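You operate a simulated robot arm through the tools that you are given. There is no shell and no other tool. Be economical: measure what you need, move in short steps, check, and stop when the job is done.

Carry out the task below with a simulated robot arm. There is one attempt and no reset: what you move stays moved.

TASK
Put two of the blocks from the dining table top on top of the white top board.
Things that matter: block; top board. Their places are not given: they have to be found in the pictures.

It is judged by the outcome, as a careful person would: the job done as asked, and still so three seconds after it is handed in. It fails if anything else is knocked over, pushed out of place, dropped, spilled or broken.

THE ROBOT
A 7-joint arm with a two-finger parallel gripper, fixed in place. Base frame: the origin is at the foot of the arm, x ahead of it, y to its left, z up; the work surface is at about z = 900. Lengths are in mm, angles in degrees, forces in N, time in s.
With the tool pointing down near the work surface it reaches from about 300 to 680 mm from the base axis. Its first joint turns from -66.0 to 66.0 degrees. Payload 1.57 kg.
Tool frame: the origin (TCP) lies between the finger pads and is the grasp point; the fingertips stand 30 mm ahead of it; z points along the fingers, y is the line along which they close. The gripper opens to 110 mm. The fingers are 24 mm wide and 12 mm thick; the gripper's body (48 by 112 mm) begins 78 mm behind the TCP.
Orientation is that of the tool frame in the base frame, as a unit quaternion [w, x, y, z]. With the fingers straight down and closing along the base's y, the tool's x points along the base's -x, its y along +y and its z along -z.

THE INTERFACE
- The arm moves only by the tool arm_command. Its argument "increments" is one flat list of numbers, 6 for each row, row after row: the shift along the base's x, y, z in cm, then the turn, a rotation vector about the base's x, y, z in degrees. In form: [x, y, z, rx, ry, rz, x, y, z, rx, ry, rz, ...]. A call has 1 to 12 rows; each row shifts and turns the commanded pose from where the row before left it. "fingers" is the opening, from 0 (shut) to 1 (fully open), set as the call begins (left out, the last holds). A row lasts 0.2 s, in which the tool goes at most 50 mm and 8.6 degrees; a call with a longer step from one row to the next is refused whole, and so is a gripper value outside its range. A pose out of reach is approached as far as the arm can. The call stops where the force on the tool passes 40 N (or 10 N more than at its start, if that is more) or the arm is blocked; 0.2 s more then pass. The fingers move at their own pace (about 108 mm/s each) and stop on an object; they squeeze with about 25 N. The grip force told is the motor's: it shows also when the fingers shut on nothing. Time passes only in rows, and 0.2 s behind the last, so rows that do not move let the fingers close. It gives the time, the measured TCP pose, the force on the tool (base axes), the opening and the grip force at its end, in the units of the frame above (readings bear some noise), and new pictures: "pictures" is both (left out), scene, wrist or none.
- Cameras (640 x 400 px; columns grow to the right, rows downward): "scene" is fixed at [169.6, -391, 1414.7]; the picture's right is [0.76, -0.65, 0.00], its down [-0.31, -0.36, -0.88] and it looks along [0.58, 0.67, -0.47] (base axes); focal length 333 px, centre (320, 200). "wrist" rides on the gripper at [-36, 0, -80] in the tool frame; the picture's right is [0.00, -1.00, 0.00], its down [0.97, 0.00, -0.24] and it looks along [0.24, 0.00, 0.97] (tool axes); focal length 218 px, centre (320, 200).
- point_at(camera, pixels): for up to 12 pixels [column, row] of the newest picture of that camera ("zoom" is the newest enlarged one), the place [x, y, z] in the base frame of the surface seen there, good to about 2 mm. No time passes.
- inspect(camera, box): a new picture of the part [left, top, right, bottom] of that camera's present view, enlarged. No time passes.
- close_job(): hands the job in; it is judged then, once.

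Work in short steps. Measure before you move; look again where a grasp or a placing could have gone wrong, and mend it. You have 60 turns and 100 pictures in all, the two below and enlarged ones among them. Open the gripper and draw the arm clear of the work before you hand the job in, unless the task says otherwise; then end with one line.

The tools are called after ">>>" as a command line: name --argument value ..., lists and objects as JSON in quotes. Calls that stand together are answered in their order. arm_command: Moves the arm, as the interface text tells. Its arguments: {"type":"object","properties":{"increments":{"type":"array"},"fingers":{"type":"number"},"pictures":{"type":"string","enum":["both","scene","wrist","none"]}},"required":["increments"]} The other tools are called the same way: point_at (camera, pixels) gives the place of the surface under pixels of a picture; inspect (camera, box) takes an enlarged picture of a part of a camera's view; close_job () hands the job in.

At the start:

```text
t: 0.0
tool_pos: [408.1, 54.2, 1182.6]
tool_rot: [-0.001, 0.001, 1.0, 0.0]
wrist_force: [0.5, 0.6, 0.6]
grip_width: 110.0
gripper_force: 0.0
```

scene: 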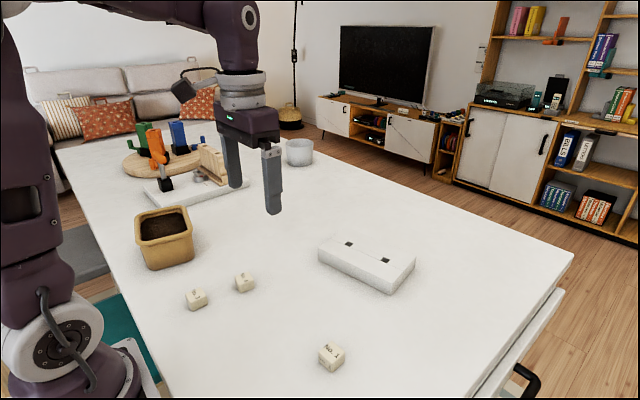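
wrist: 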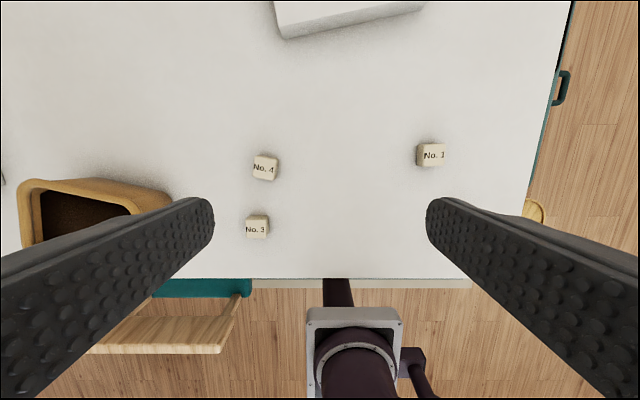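

I see three small blocks at (197,299), (244,281) and (331,357), and a white box at (367,265). I'll zoom in to identify the top board.

>>> inspect --camera "scene" --box '[290, 210, 450, 310]'

>>> inspect --camera "scene" --box '[90, 110, 330, 260]'

>>> point_at --camera "scene" --pixels '[[197, 294], [244, 276], [330, 350], [328, 244], [412, 260], [388, 284], [320, 254], [367, 260], [290, 310], [348, 244], [385, 260], [352, 282]]'

>>> point_at --camera "wrist" --pixels '[[265, 168], [257, 227], [431, 155], [277, 10], [284, 37], [422, 10], [350, 10]]'

```text
4.00 times, centred on (370, 260) of scene
```

zoom: 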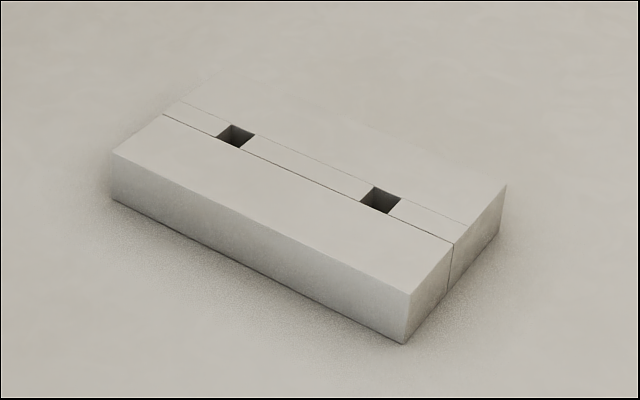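

```text
2.67 times, centred on (210, 185) of scene
```

zoom: 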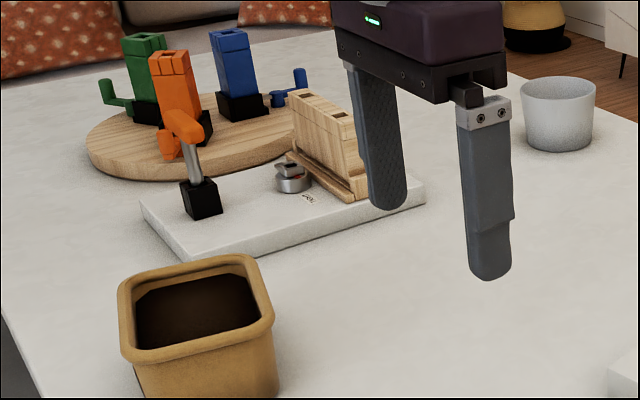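

```text
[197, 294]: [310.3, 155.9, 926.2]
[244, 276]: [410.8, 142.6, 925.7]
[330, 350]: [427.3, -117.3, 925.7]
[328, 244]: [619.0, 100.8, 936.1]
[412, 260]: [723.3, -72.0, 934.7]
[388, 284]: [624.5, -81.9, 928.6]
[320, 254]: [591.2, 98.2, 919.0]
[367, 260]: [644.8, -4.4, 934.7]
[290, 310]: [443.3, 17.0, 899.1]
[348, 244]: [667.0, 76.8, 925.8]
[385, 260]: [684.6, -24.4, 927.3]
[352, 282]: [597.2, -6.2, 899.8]
```

```text
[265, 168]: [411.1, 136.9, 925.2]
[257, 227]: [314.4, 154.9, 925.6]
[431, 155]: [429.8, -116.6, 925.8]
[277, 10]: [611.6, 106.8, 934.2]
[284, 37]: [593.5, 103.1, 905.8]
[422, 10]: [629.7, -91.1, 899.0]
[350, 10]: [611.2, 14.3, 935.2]
```

Two candidates: the white slotted box and the white slab at (195,195). I'll look closer at both.

>>> inspect --camera "scene" --box '[140, 140, 252, 210]'

>>> point_at --camera "scene" --pixels '[[205, 195], [180, 200], [235, 190], [143, 192], [160, 178]]'

>>> inspect --camera "scene" --box '[310, 235, 422, 305]'

>>> point_at --camera "zoom" --pixels '[[60, 70], [130, 60], [300, 120], [420, 190], [500, 200], [400, 110], [250, 60], [595, 160], [450, 310], [300, 180], [160, 35], [540, 200]]'

```text
5.71 times, centred on (196, 175) of scene
```

zoom: 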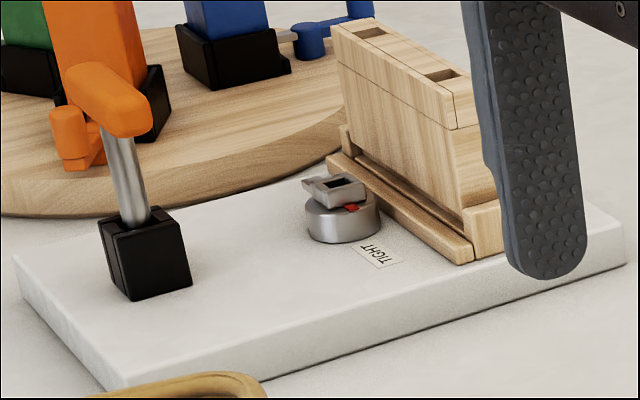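

```text
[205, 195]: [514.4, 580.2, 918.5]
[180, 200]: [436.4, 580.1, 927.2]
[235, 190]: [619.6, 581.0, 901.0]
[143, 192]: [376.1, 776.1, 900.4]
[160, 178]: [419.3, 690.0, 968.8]
```

```text
5.71 times, centred on (366, 270) of scene
```

zoom: 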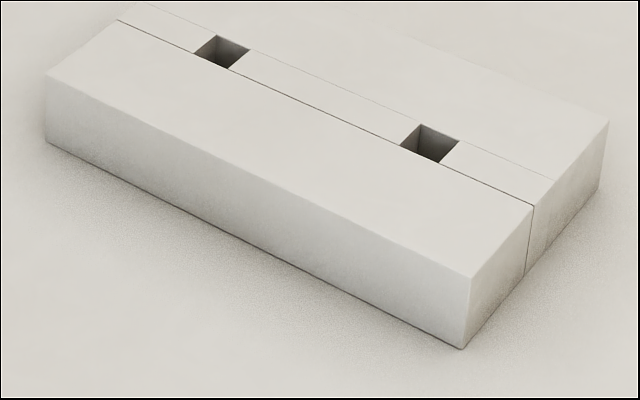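

```text
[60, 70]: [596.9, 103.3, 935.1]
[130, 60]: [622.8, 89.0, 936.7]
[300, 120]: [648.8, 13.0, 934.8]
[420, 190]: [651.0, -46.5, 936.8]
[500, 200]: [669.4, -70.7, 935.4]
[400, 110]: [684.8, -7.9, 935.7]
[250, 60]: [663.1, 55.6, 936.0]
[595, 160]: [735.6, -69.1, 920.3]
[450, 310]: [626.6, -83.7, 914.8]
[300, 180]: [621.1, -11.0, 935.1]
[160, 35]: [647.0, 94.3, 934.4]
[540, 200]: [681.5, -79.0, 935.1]
```

The box at (367,265), top at z≈935, is the reachable free board. Next I need the block orientations and the clearance to the pot.

>>> inspect --camera "wrist" --box '[225, 140, 305, 190]'

>>> point_at --camera "wrist" --pixels '[[170, 200], [150, 190], [130, 207], [50, 183]]'

>>> inspect --camera "wrist" --box '[392, 130, 472, 180]'

```text
8.00 times, centred on (265, 165) of wrist
```

zoom: 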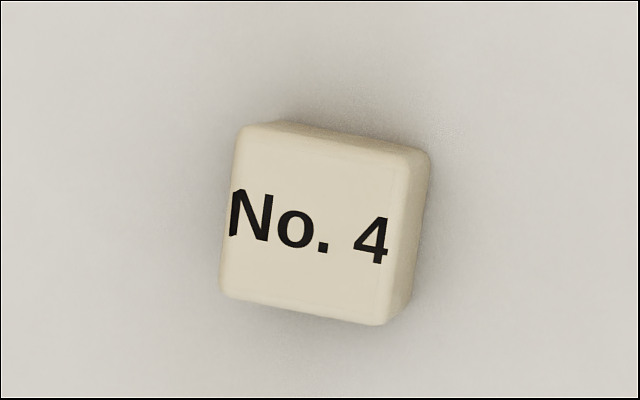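

```text
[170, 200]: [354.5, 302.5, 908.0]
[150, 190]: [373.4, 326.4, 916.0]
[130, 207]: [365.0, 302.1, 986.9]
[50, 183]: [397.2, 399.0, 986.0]
```

```text
8.00 times, centred on (432, 155) of wrist
```

zoom: 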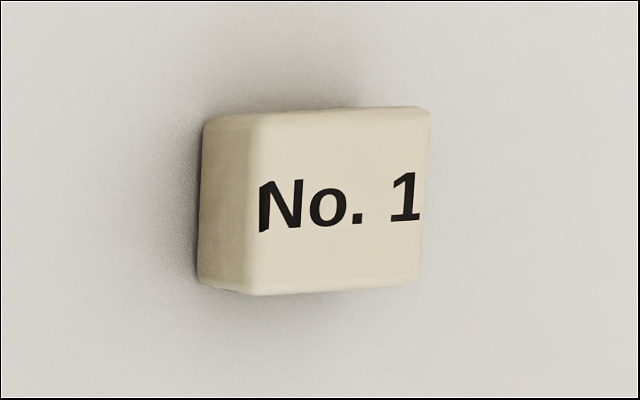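

No.4's top centre is about (411,137.5) and the block is turned about -9°. The pot (y>300) is well clear. I'll go above No.4, turned to match, with a half opening.

>>> arm_command --increments '[0.06, 1.66, -3.65, 0, 0, -1.8, 0.06, 1.66, -3.65, 0, 0, -1.8, 0.06, 1.66, -3.65, 0, 0, -1.8, 0.06, 1.66, -3.65, 0, 0, -1.8, 0.06, 1.66, -3.65, 0, 0, -1.8, 0, 0, 0, 0, 0, 0]' --fingers 0.5 --pictures "wrist"

```text
t: 1.4
tool_pos: [409.3, 137.1, 999.3]
tool_rot: [0.0, 0.078, 0.997, 0.0]
wrist_force: [-0.9, -0.8, -0.9]
grip_width: 55.0
gripper_force: 0.1
```

wrist: 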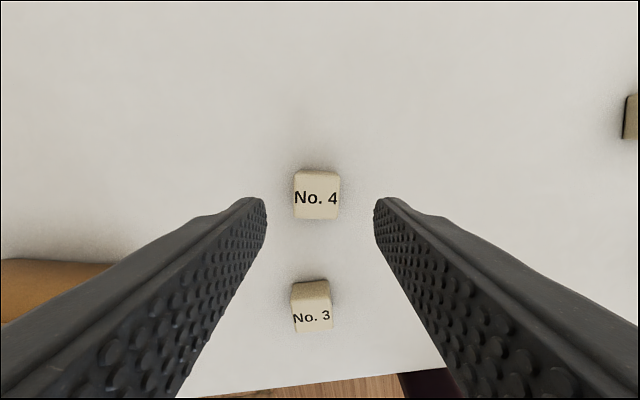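

The block looks aligned with the tool and centred near (317,198). Measuring its top edges.

>>> point_at --camera "wrist" --pixels '[[317, 198], [298, 180], [336, 180], [337, 214], [299, 214]]'

```text
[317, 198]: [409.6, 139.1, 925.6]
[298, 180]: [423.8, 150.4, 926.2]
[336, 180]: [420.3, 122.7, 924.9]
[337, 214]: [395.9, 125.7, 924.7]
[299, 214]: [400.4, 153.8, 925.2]
```

Centre is about (410,138). I'll descend to z≈934, with the tips at about 904, and close.

>>> arm_command --increments '[0.05, 0.1, -2.5, 0, 0, 0, 0, 0, -2.5, 0, 0, 0, 0, 0, -1.5, 0, 0, 0, 0, 0, 0, 0, 0, 0]' --pictures "none"

>>> arm_command --increments '[0, 0, 0, 0, 0, 0, 0, 0, 0, 0, 0, 0, 0, 0, 0, 0, 0, 0]' --fingers 0 --pictures "wrist"

```text
t: 2.4
tool_pos: [412.0, 138.5, 934.9]
tool_rot: [0.0, 0.078, 0.997, 0.001]
wrist_force: [0.2, -0.2, -0.1]
grip_width: 54.9
gripper_force: 0.1
```

```text
t: 3.2
tool_pos: [411.8, 139.3, 934.9]
tool_rot: [0.0, 0.079, 0.997, 0.0]
wrist_force: [-0.2, 0.5, 0.0]
grip_width: 33.2
gripper_force: 25.0
```

wrist: 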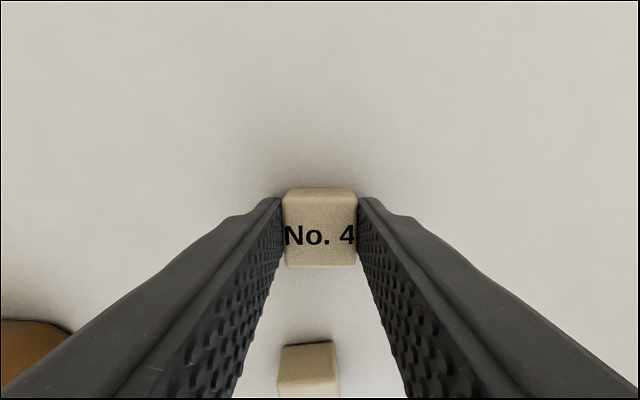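

It's gripped (33 mm wide). I'll lift, carry to above the board at (628,45), and turn +18° to align with the board.

>>> arm_command --increments '[0, 0, 2, 0, 0, 0, 0, 0, 3.5, 0, 0, 0, 0, 0, 3, 0, 0, 0, 3.6, -1.57, 0, 0, 0, 3, 3.6, -1.57, 0, 0, 0, 3, 3.6, -1.57, 0, 0, 0, 3, 3.6, -1.57, 0, 0, 0, 3, 3.6, -1.57, 0, 0, 0, 3, 3.6, -1.57, 0, 0, 0, 3, 0, 0, 0, 0, 0, 0]' --pictures "both"

```text
t: 5.4
tool_pos: [627.2, 42.9, 1022.3]
tool_rot: [0.0, -0.08, 0.997, 0.0]
wrist_force: [0.4, -0.3, -0.7]
grip_width: 33.0
gripper_force: 24.7
```

scene: 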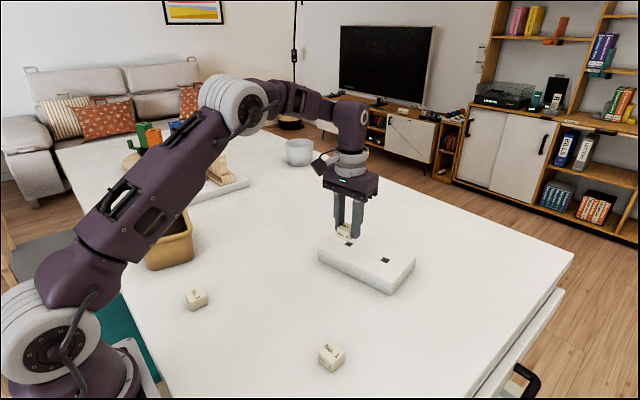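
wrist: 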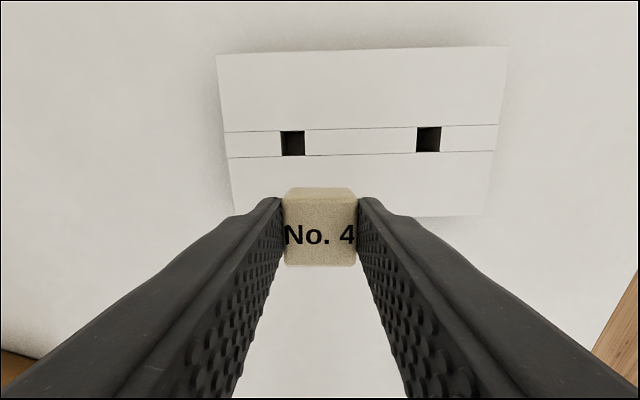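

Checking the board's geometry from this view: front edge, seam, slots.

>>> point_at --camera "wrist" --pixels '[[236, 208], [470, 212], [400, 212], [230, 160], [490, 153], [360, 156], [293, 158], [430, 155], [350, 90], [222, 60], [503, 52], [350, 140]]'

```text
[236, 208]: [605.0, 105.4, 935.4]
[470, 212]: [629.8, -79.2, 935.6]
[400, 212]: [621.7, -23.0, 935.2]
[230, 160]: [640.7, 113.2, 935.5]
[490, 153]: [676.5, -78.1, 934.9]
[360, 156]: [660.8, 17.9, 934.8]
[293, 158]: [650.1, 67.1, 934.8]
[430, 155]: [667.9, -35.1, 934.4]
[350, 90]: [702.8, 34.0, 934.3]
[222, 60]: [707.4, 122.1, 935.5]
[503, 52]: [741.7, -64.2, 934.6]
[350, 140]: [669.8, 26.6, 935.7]
```

The band's mid-line at y≈43 is x≈633. I'll shift +7 mm and lower the block to the top (TCP z≈971).

>>> arm_command --increments '[0.7, 0, -2.0, 0, 0, 0, 0, 0, -1.5, 0, 0, 0, 0, 0, -1.0, 0, 0, 0, 0, 0, -0.5, 0, 0, 0, 0, 0, 0, 0, 0, 0]' --pictures "scene"

>>> inspect --camera "scene" --box '[310, 205, 422, 275]'

```text
t: 6.6
tool_pos: [634.5, 43.7, 970.6]
tool_rot: [0.002, -0.078, 0.997, 0.0]
wrist_force: [-0.2, 0.4, 18.2]
grip_width: 32.8
gripper_force: 25.1
```

scene: 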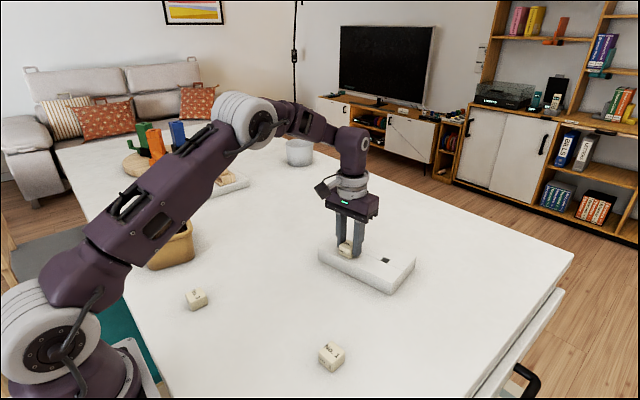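

```text
5.71 times, centred on (366, 240) of scene
```

zoom: 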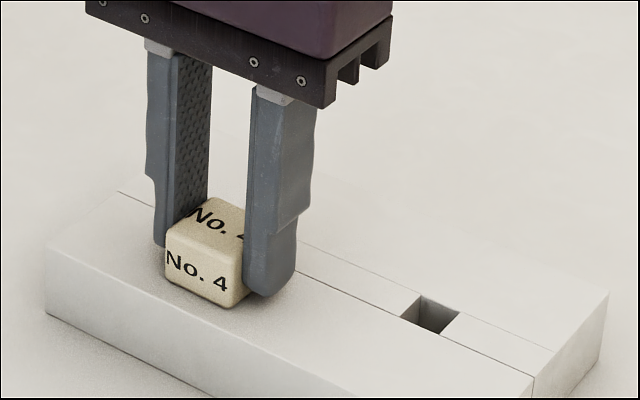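

The block is resting on the board (18 N contact). I'll open to 0.5 and rise.

>>> arm_command --increments '[0, 0, 0.1, 0, 0, 0, 0, 0, 0, 0, 0, 0, 0, 0, 2, 0, 0, 0, 0, 0, 3, 0, 0, 0, 0, 0, 4, 0, 0, 0]' --fingers 0.5 --pictures "both"

```text
t: 7.8
tool_pos: [634.7, 43.9, 1060.4]
tool_rot: [0.001, -0.077, 0.997, 0.0]
wrist_force: [0.3, 0.4, 0.8]
grip_width: 55.1
gripper_force: 0.0
```

scene: 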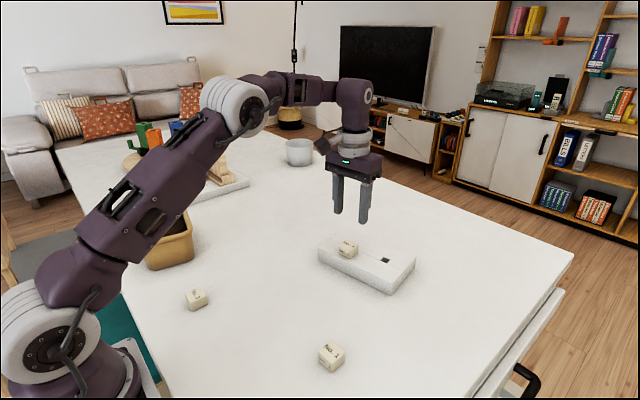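
wrist: 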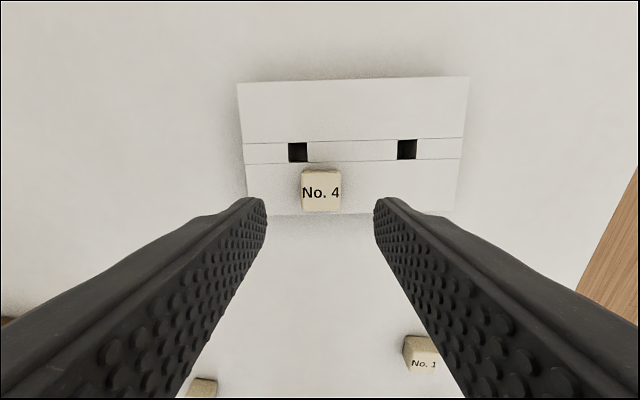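

No.4 sits on the board. Now moving above No.1 (≈(429,-117)).

>>> arm_command --increments '[-2.94, -2.3, -0.86, 0, 0, -1, -2.94, -2.3, -0.86, 0, 0, -1, -2.94, -2.3, -0.86, 0, 0, -1, -2.94, -2.3, -0.86, 0, 0, -1, -2.94, -2.3, -0.86, 0, 0, -1, -2.94, -2.3, -0.86, 0, 0, -1, -2.94, -2.3, -0.86, 0, 0, -1, 0, 0, 0, 0, 0, 0]' --pictures "wrist"

>>> inspect --camera "wrist" --box '[272, 165, 368, 225]'

>>> point_at --camera "wrist" --pixels '[[318, 198], [302, 185], [334, 185], [334, 212], [302, 212]]'

```text
t: 9.6
tool_pos: [429.2, -117.1, 999.3]
tool_rot: [0.0, -0.017, 1.0, -0.001]
wrist_force: [0.0, -0.1, -0.4]
grip_width: 54.9
gripper_force: 0.2
```

wrist: 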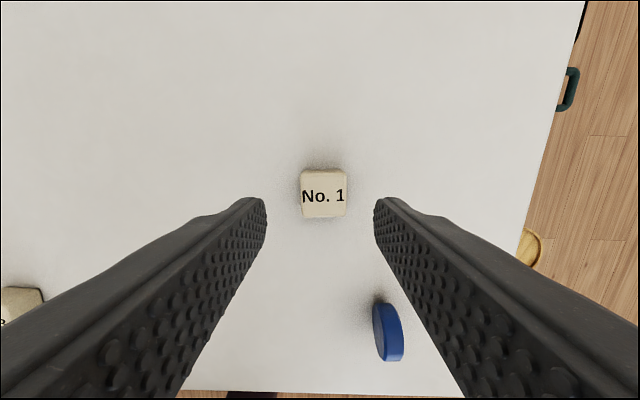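

```text
6.67 times, centred on (320, 195) of wrist
```

zoom: 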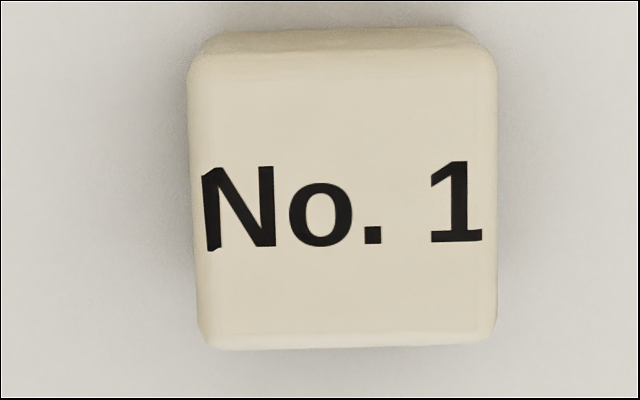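

```text
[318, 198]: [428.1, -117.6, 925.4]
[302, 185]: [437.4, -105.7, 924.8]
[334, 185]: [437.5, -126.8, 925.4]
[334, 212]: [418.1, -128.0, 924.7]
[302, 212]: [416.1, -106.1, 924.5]
```

No.1 is aligned within 1–2°, centre ≈(429,-120.5); the blue disc is about 90 mm away and clear. I'll descend and grip.

>>> arm_command --increments '[0, -0.35, -2.5, 0, 0, 1, 0, 0, -2.5, 0, 0, 0, 0, 0, -1.5, 0, 0, 0, 0, 0, 0, 0, 0, 0]' --pictures "none"

>>> arm_command --increments '[0, 0, 0, 0, 0, 0, 0, 0, 0, 0, 0, 0, 0, 0, 0, 0, 0, 0]' --fingers 0 --pictures "wrist"

```text
t: 10.6
tool_pos: [429.4, -121.5, 935.4]
tool_rot: [0.0, -0.025, 1.0, 0.0]
wrist_force: [0.0, -0.4, 0.2]
grip_width: 55.2
gripper_force: 0.0
```

```text
t: 11.4
tool_pos: [428.9, -121.1, 935.1]
tool_rot: [0.0, -0.027, 1.0, 0.0]
wrist_force: [-0.7, 0.4, -0.5]
grip_width: 32.9
gripper_force: 25.5
```

wrist: 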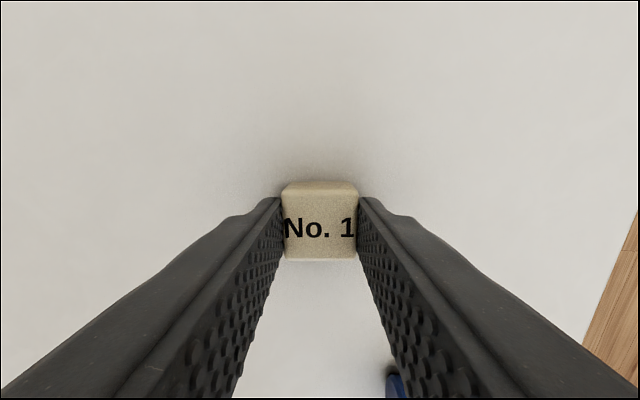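

Gripped. Lift and carry to above (645,-35), turning +6°.

>>> arm_command --increments '[0, 0, 2, 0, 0, 0, 0, 0, 3.5, 0, 0, 0, 0, 0, 3.2, 0, 0, 0, 3.09, 1.23, 0, 0, 0, 0.86, 3.09, 1.23, 0, 0, 0, 0.86, 3.09, 1.23, 0, 0, 0, 0.86, 3.09, 1.23, 0, 0, 0, 0.86, 3.09, 1.23, 0, 0, 0, 0.86, 3.09, 1.23, 0, 0, 0, 0.86, 3.09, 1.23, 0, 0, 0, 0.86, 0, 0, 0, 0, 0, 0]' --pictures "both"

```text
t: 13.8
tool_pos: [643.9, -32.9, 1022.6]
tool_rot: [0.0, -0.079, 0.997, 0.0]
wrist_force: [0.4, -0.1, 0.9]
grip_width: 32.9
gripper_force: 24.9
```

scene: 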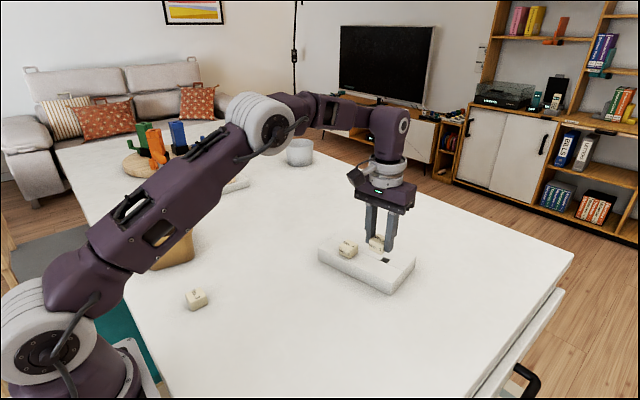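
wrist: 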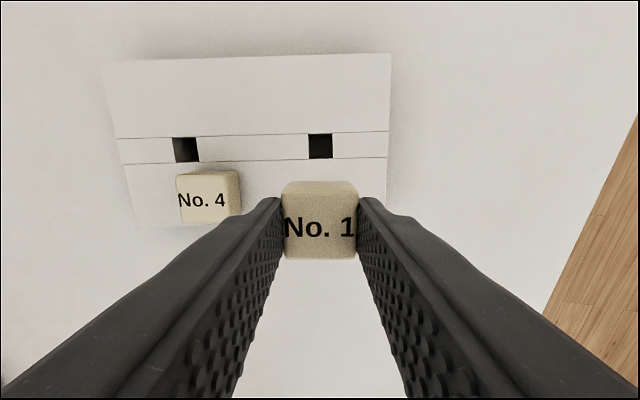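

Position (644,-33) is on the band's mid-line and clear of No.4. Lowering to contact.

>>> arm_command --increments '[0, 0, -2.0, 0, 0, 0, 0, 0, -1.5, 0, 0, 0, 0, 0, -1.0, 0, 0, 0, 0, 0, -0.55, 0, 0, 0, 0, 0, 0, 0, 0, 0]' --pictures "scene"

>>> inspect --camera "scene" --box '[320, 220, 432, 290]'

```text
t: 15.0
tool_pos: [644.2, -34.9, 972.0]
tool_rot: [0.0, -0.079, 0.997, 0.0]
wrist_force: [0.3, 0.1, -0.1]
grip_width: 32.9
gripper_force: 25.4
```

scene: 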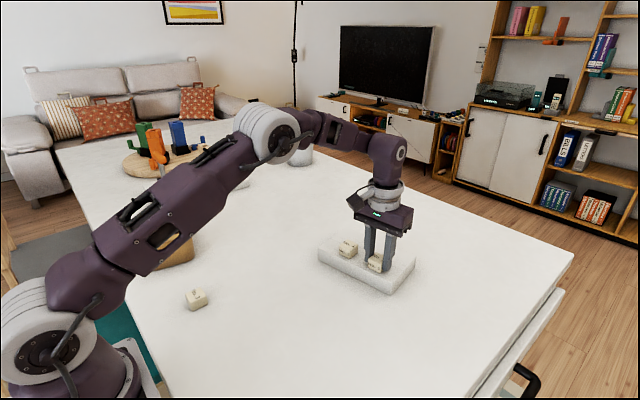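

```text
5.71 times, centred on (376, 255) of scene
```

zoom: 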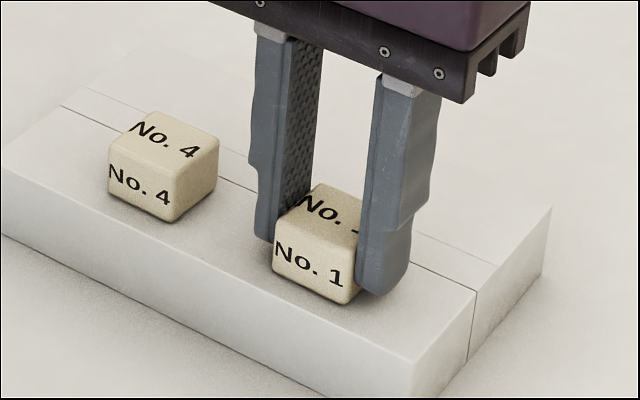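

No contact yet, about 1 mm above the board. Lowering slightly more.

>>> arm_command --increments '[0, 0, -0.1, 0, 0, 0, 0, 0, -0.05, 0, 0, 0]' --pictures "none"

```text
t: 15.6
tool_pos: [644.8, -35.2, 971.6]
tool_rot: [0.001, -0.078, 0.997, -0.001]
wrist_force: [-0.7, -1.4, 4.7]
grip_width: 33.1
gripper_force: 25.0
```

Contact (4.7 N). Releasing, rising and drawing back.

>>> arm_command --increments '[0, 0, 0, 0, 0, 0, 0, 0, 0, 0, 0, 0, 0, 0, 2, 0, 0, 0, 0, 0, 4, 0, 0, 0, 0, 0, 5, 0, 0, 0, -4, 0, 2, 0, 0, 0, -4, 0, 2, 0, 0, 0, -4, 0, 0, 0, 0, 0, -4, 0, 0, 0, 0, 0, 0, 0, 0, 0, 0, 0]' --fingers 0.5 --pictures "both"

>>> inspect --camera "scene" --box '[310, 220, 422, 290]'

```text
t: 17.8
tool_pos: [483.0, -33.0, 1122.4]
tool_rot: [0.0, -0.078, 0.997, 0.0]
wrist_force: [1.1, -0.5, 0.3]
grip_width: 54.9
gripper_force: 0.0
```

scene: 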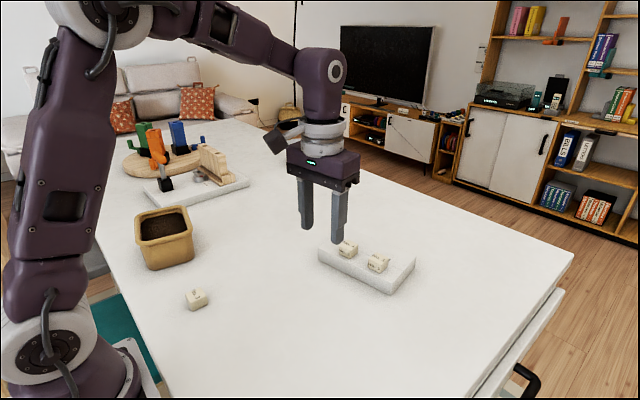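
wrist: 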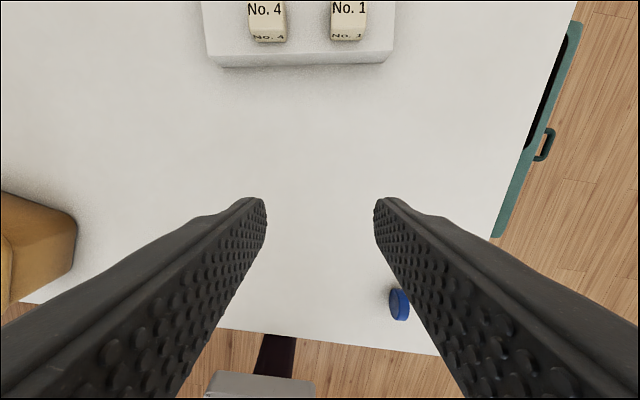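

```text
5.71 times, centred on (366, 255) of scene
```

zoom: 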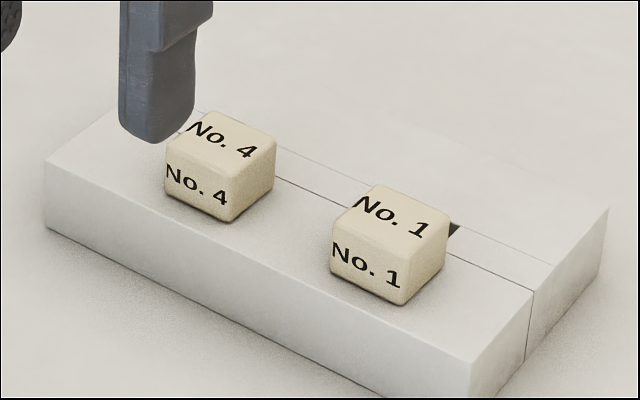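

Both blocks rest flat on the board, nothing else has moved, and the arm is clear.

>>> close_job

```text
The job is handed in.
```

Blocks No. 4 and No. 1 are resting flat on the white slotted board; I took that to be the top board, since the other white slab was out of reach. The gripper is open and clear, and the job is handed in.
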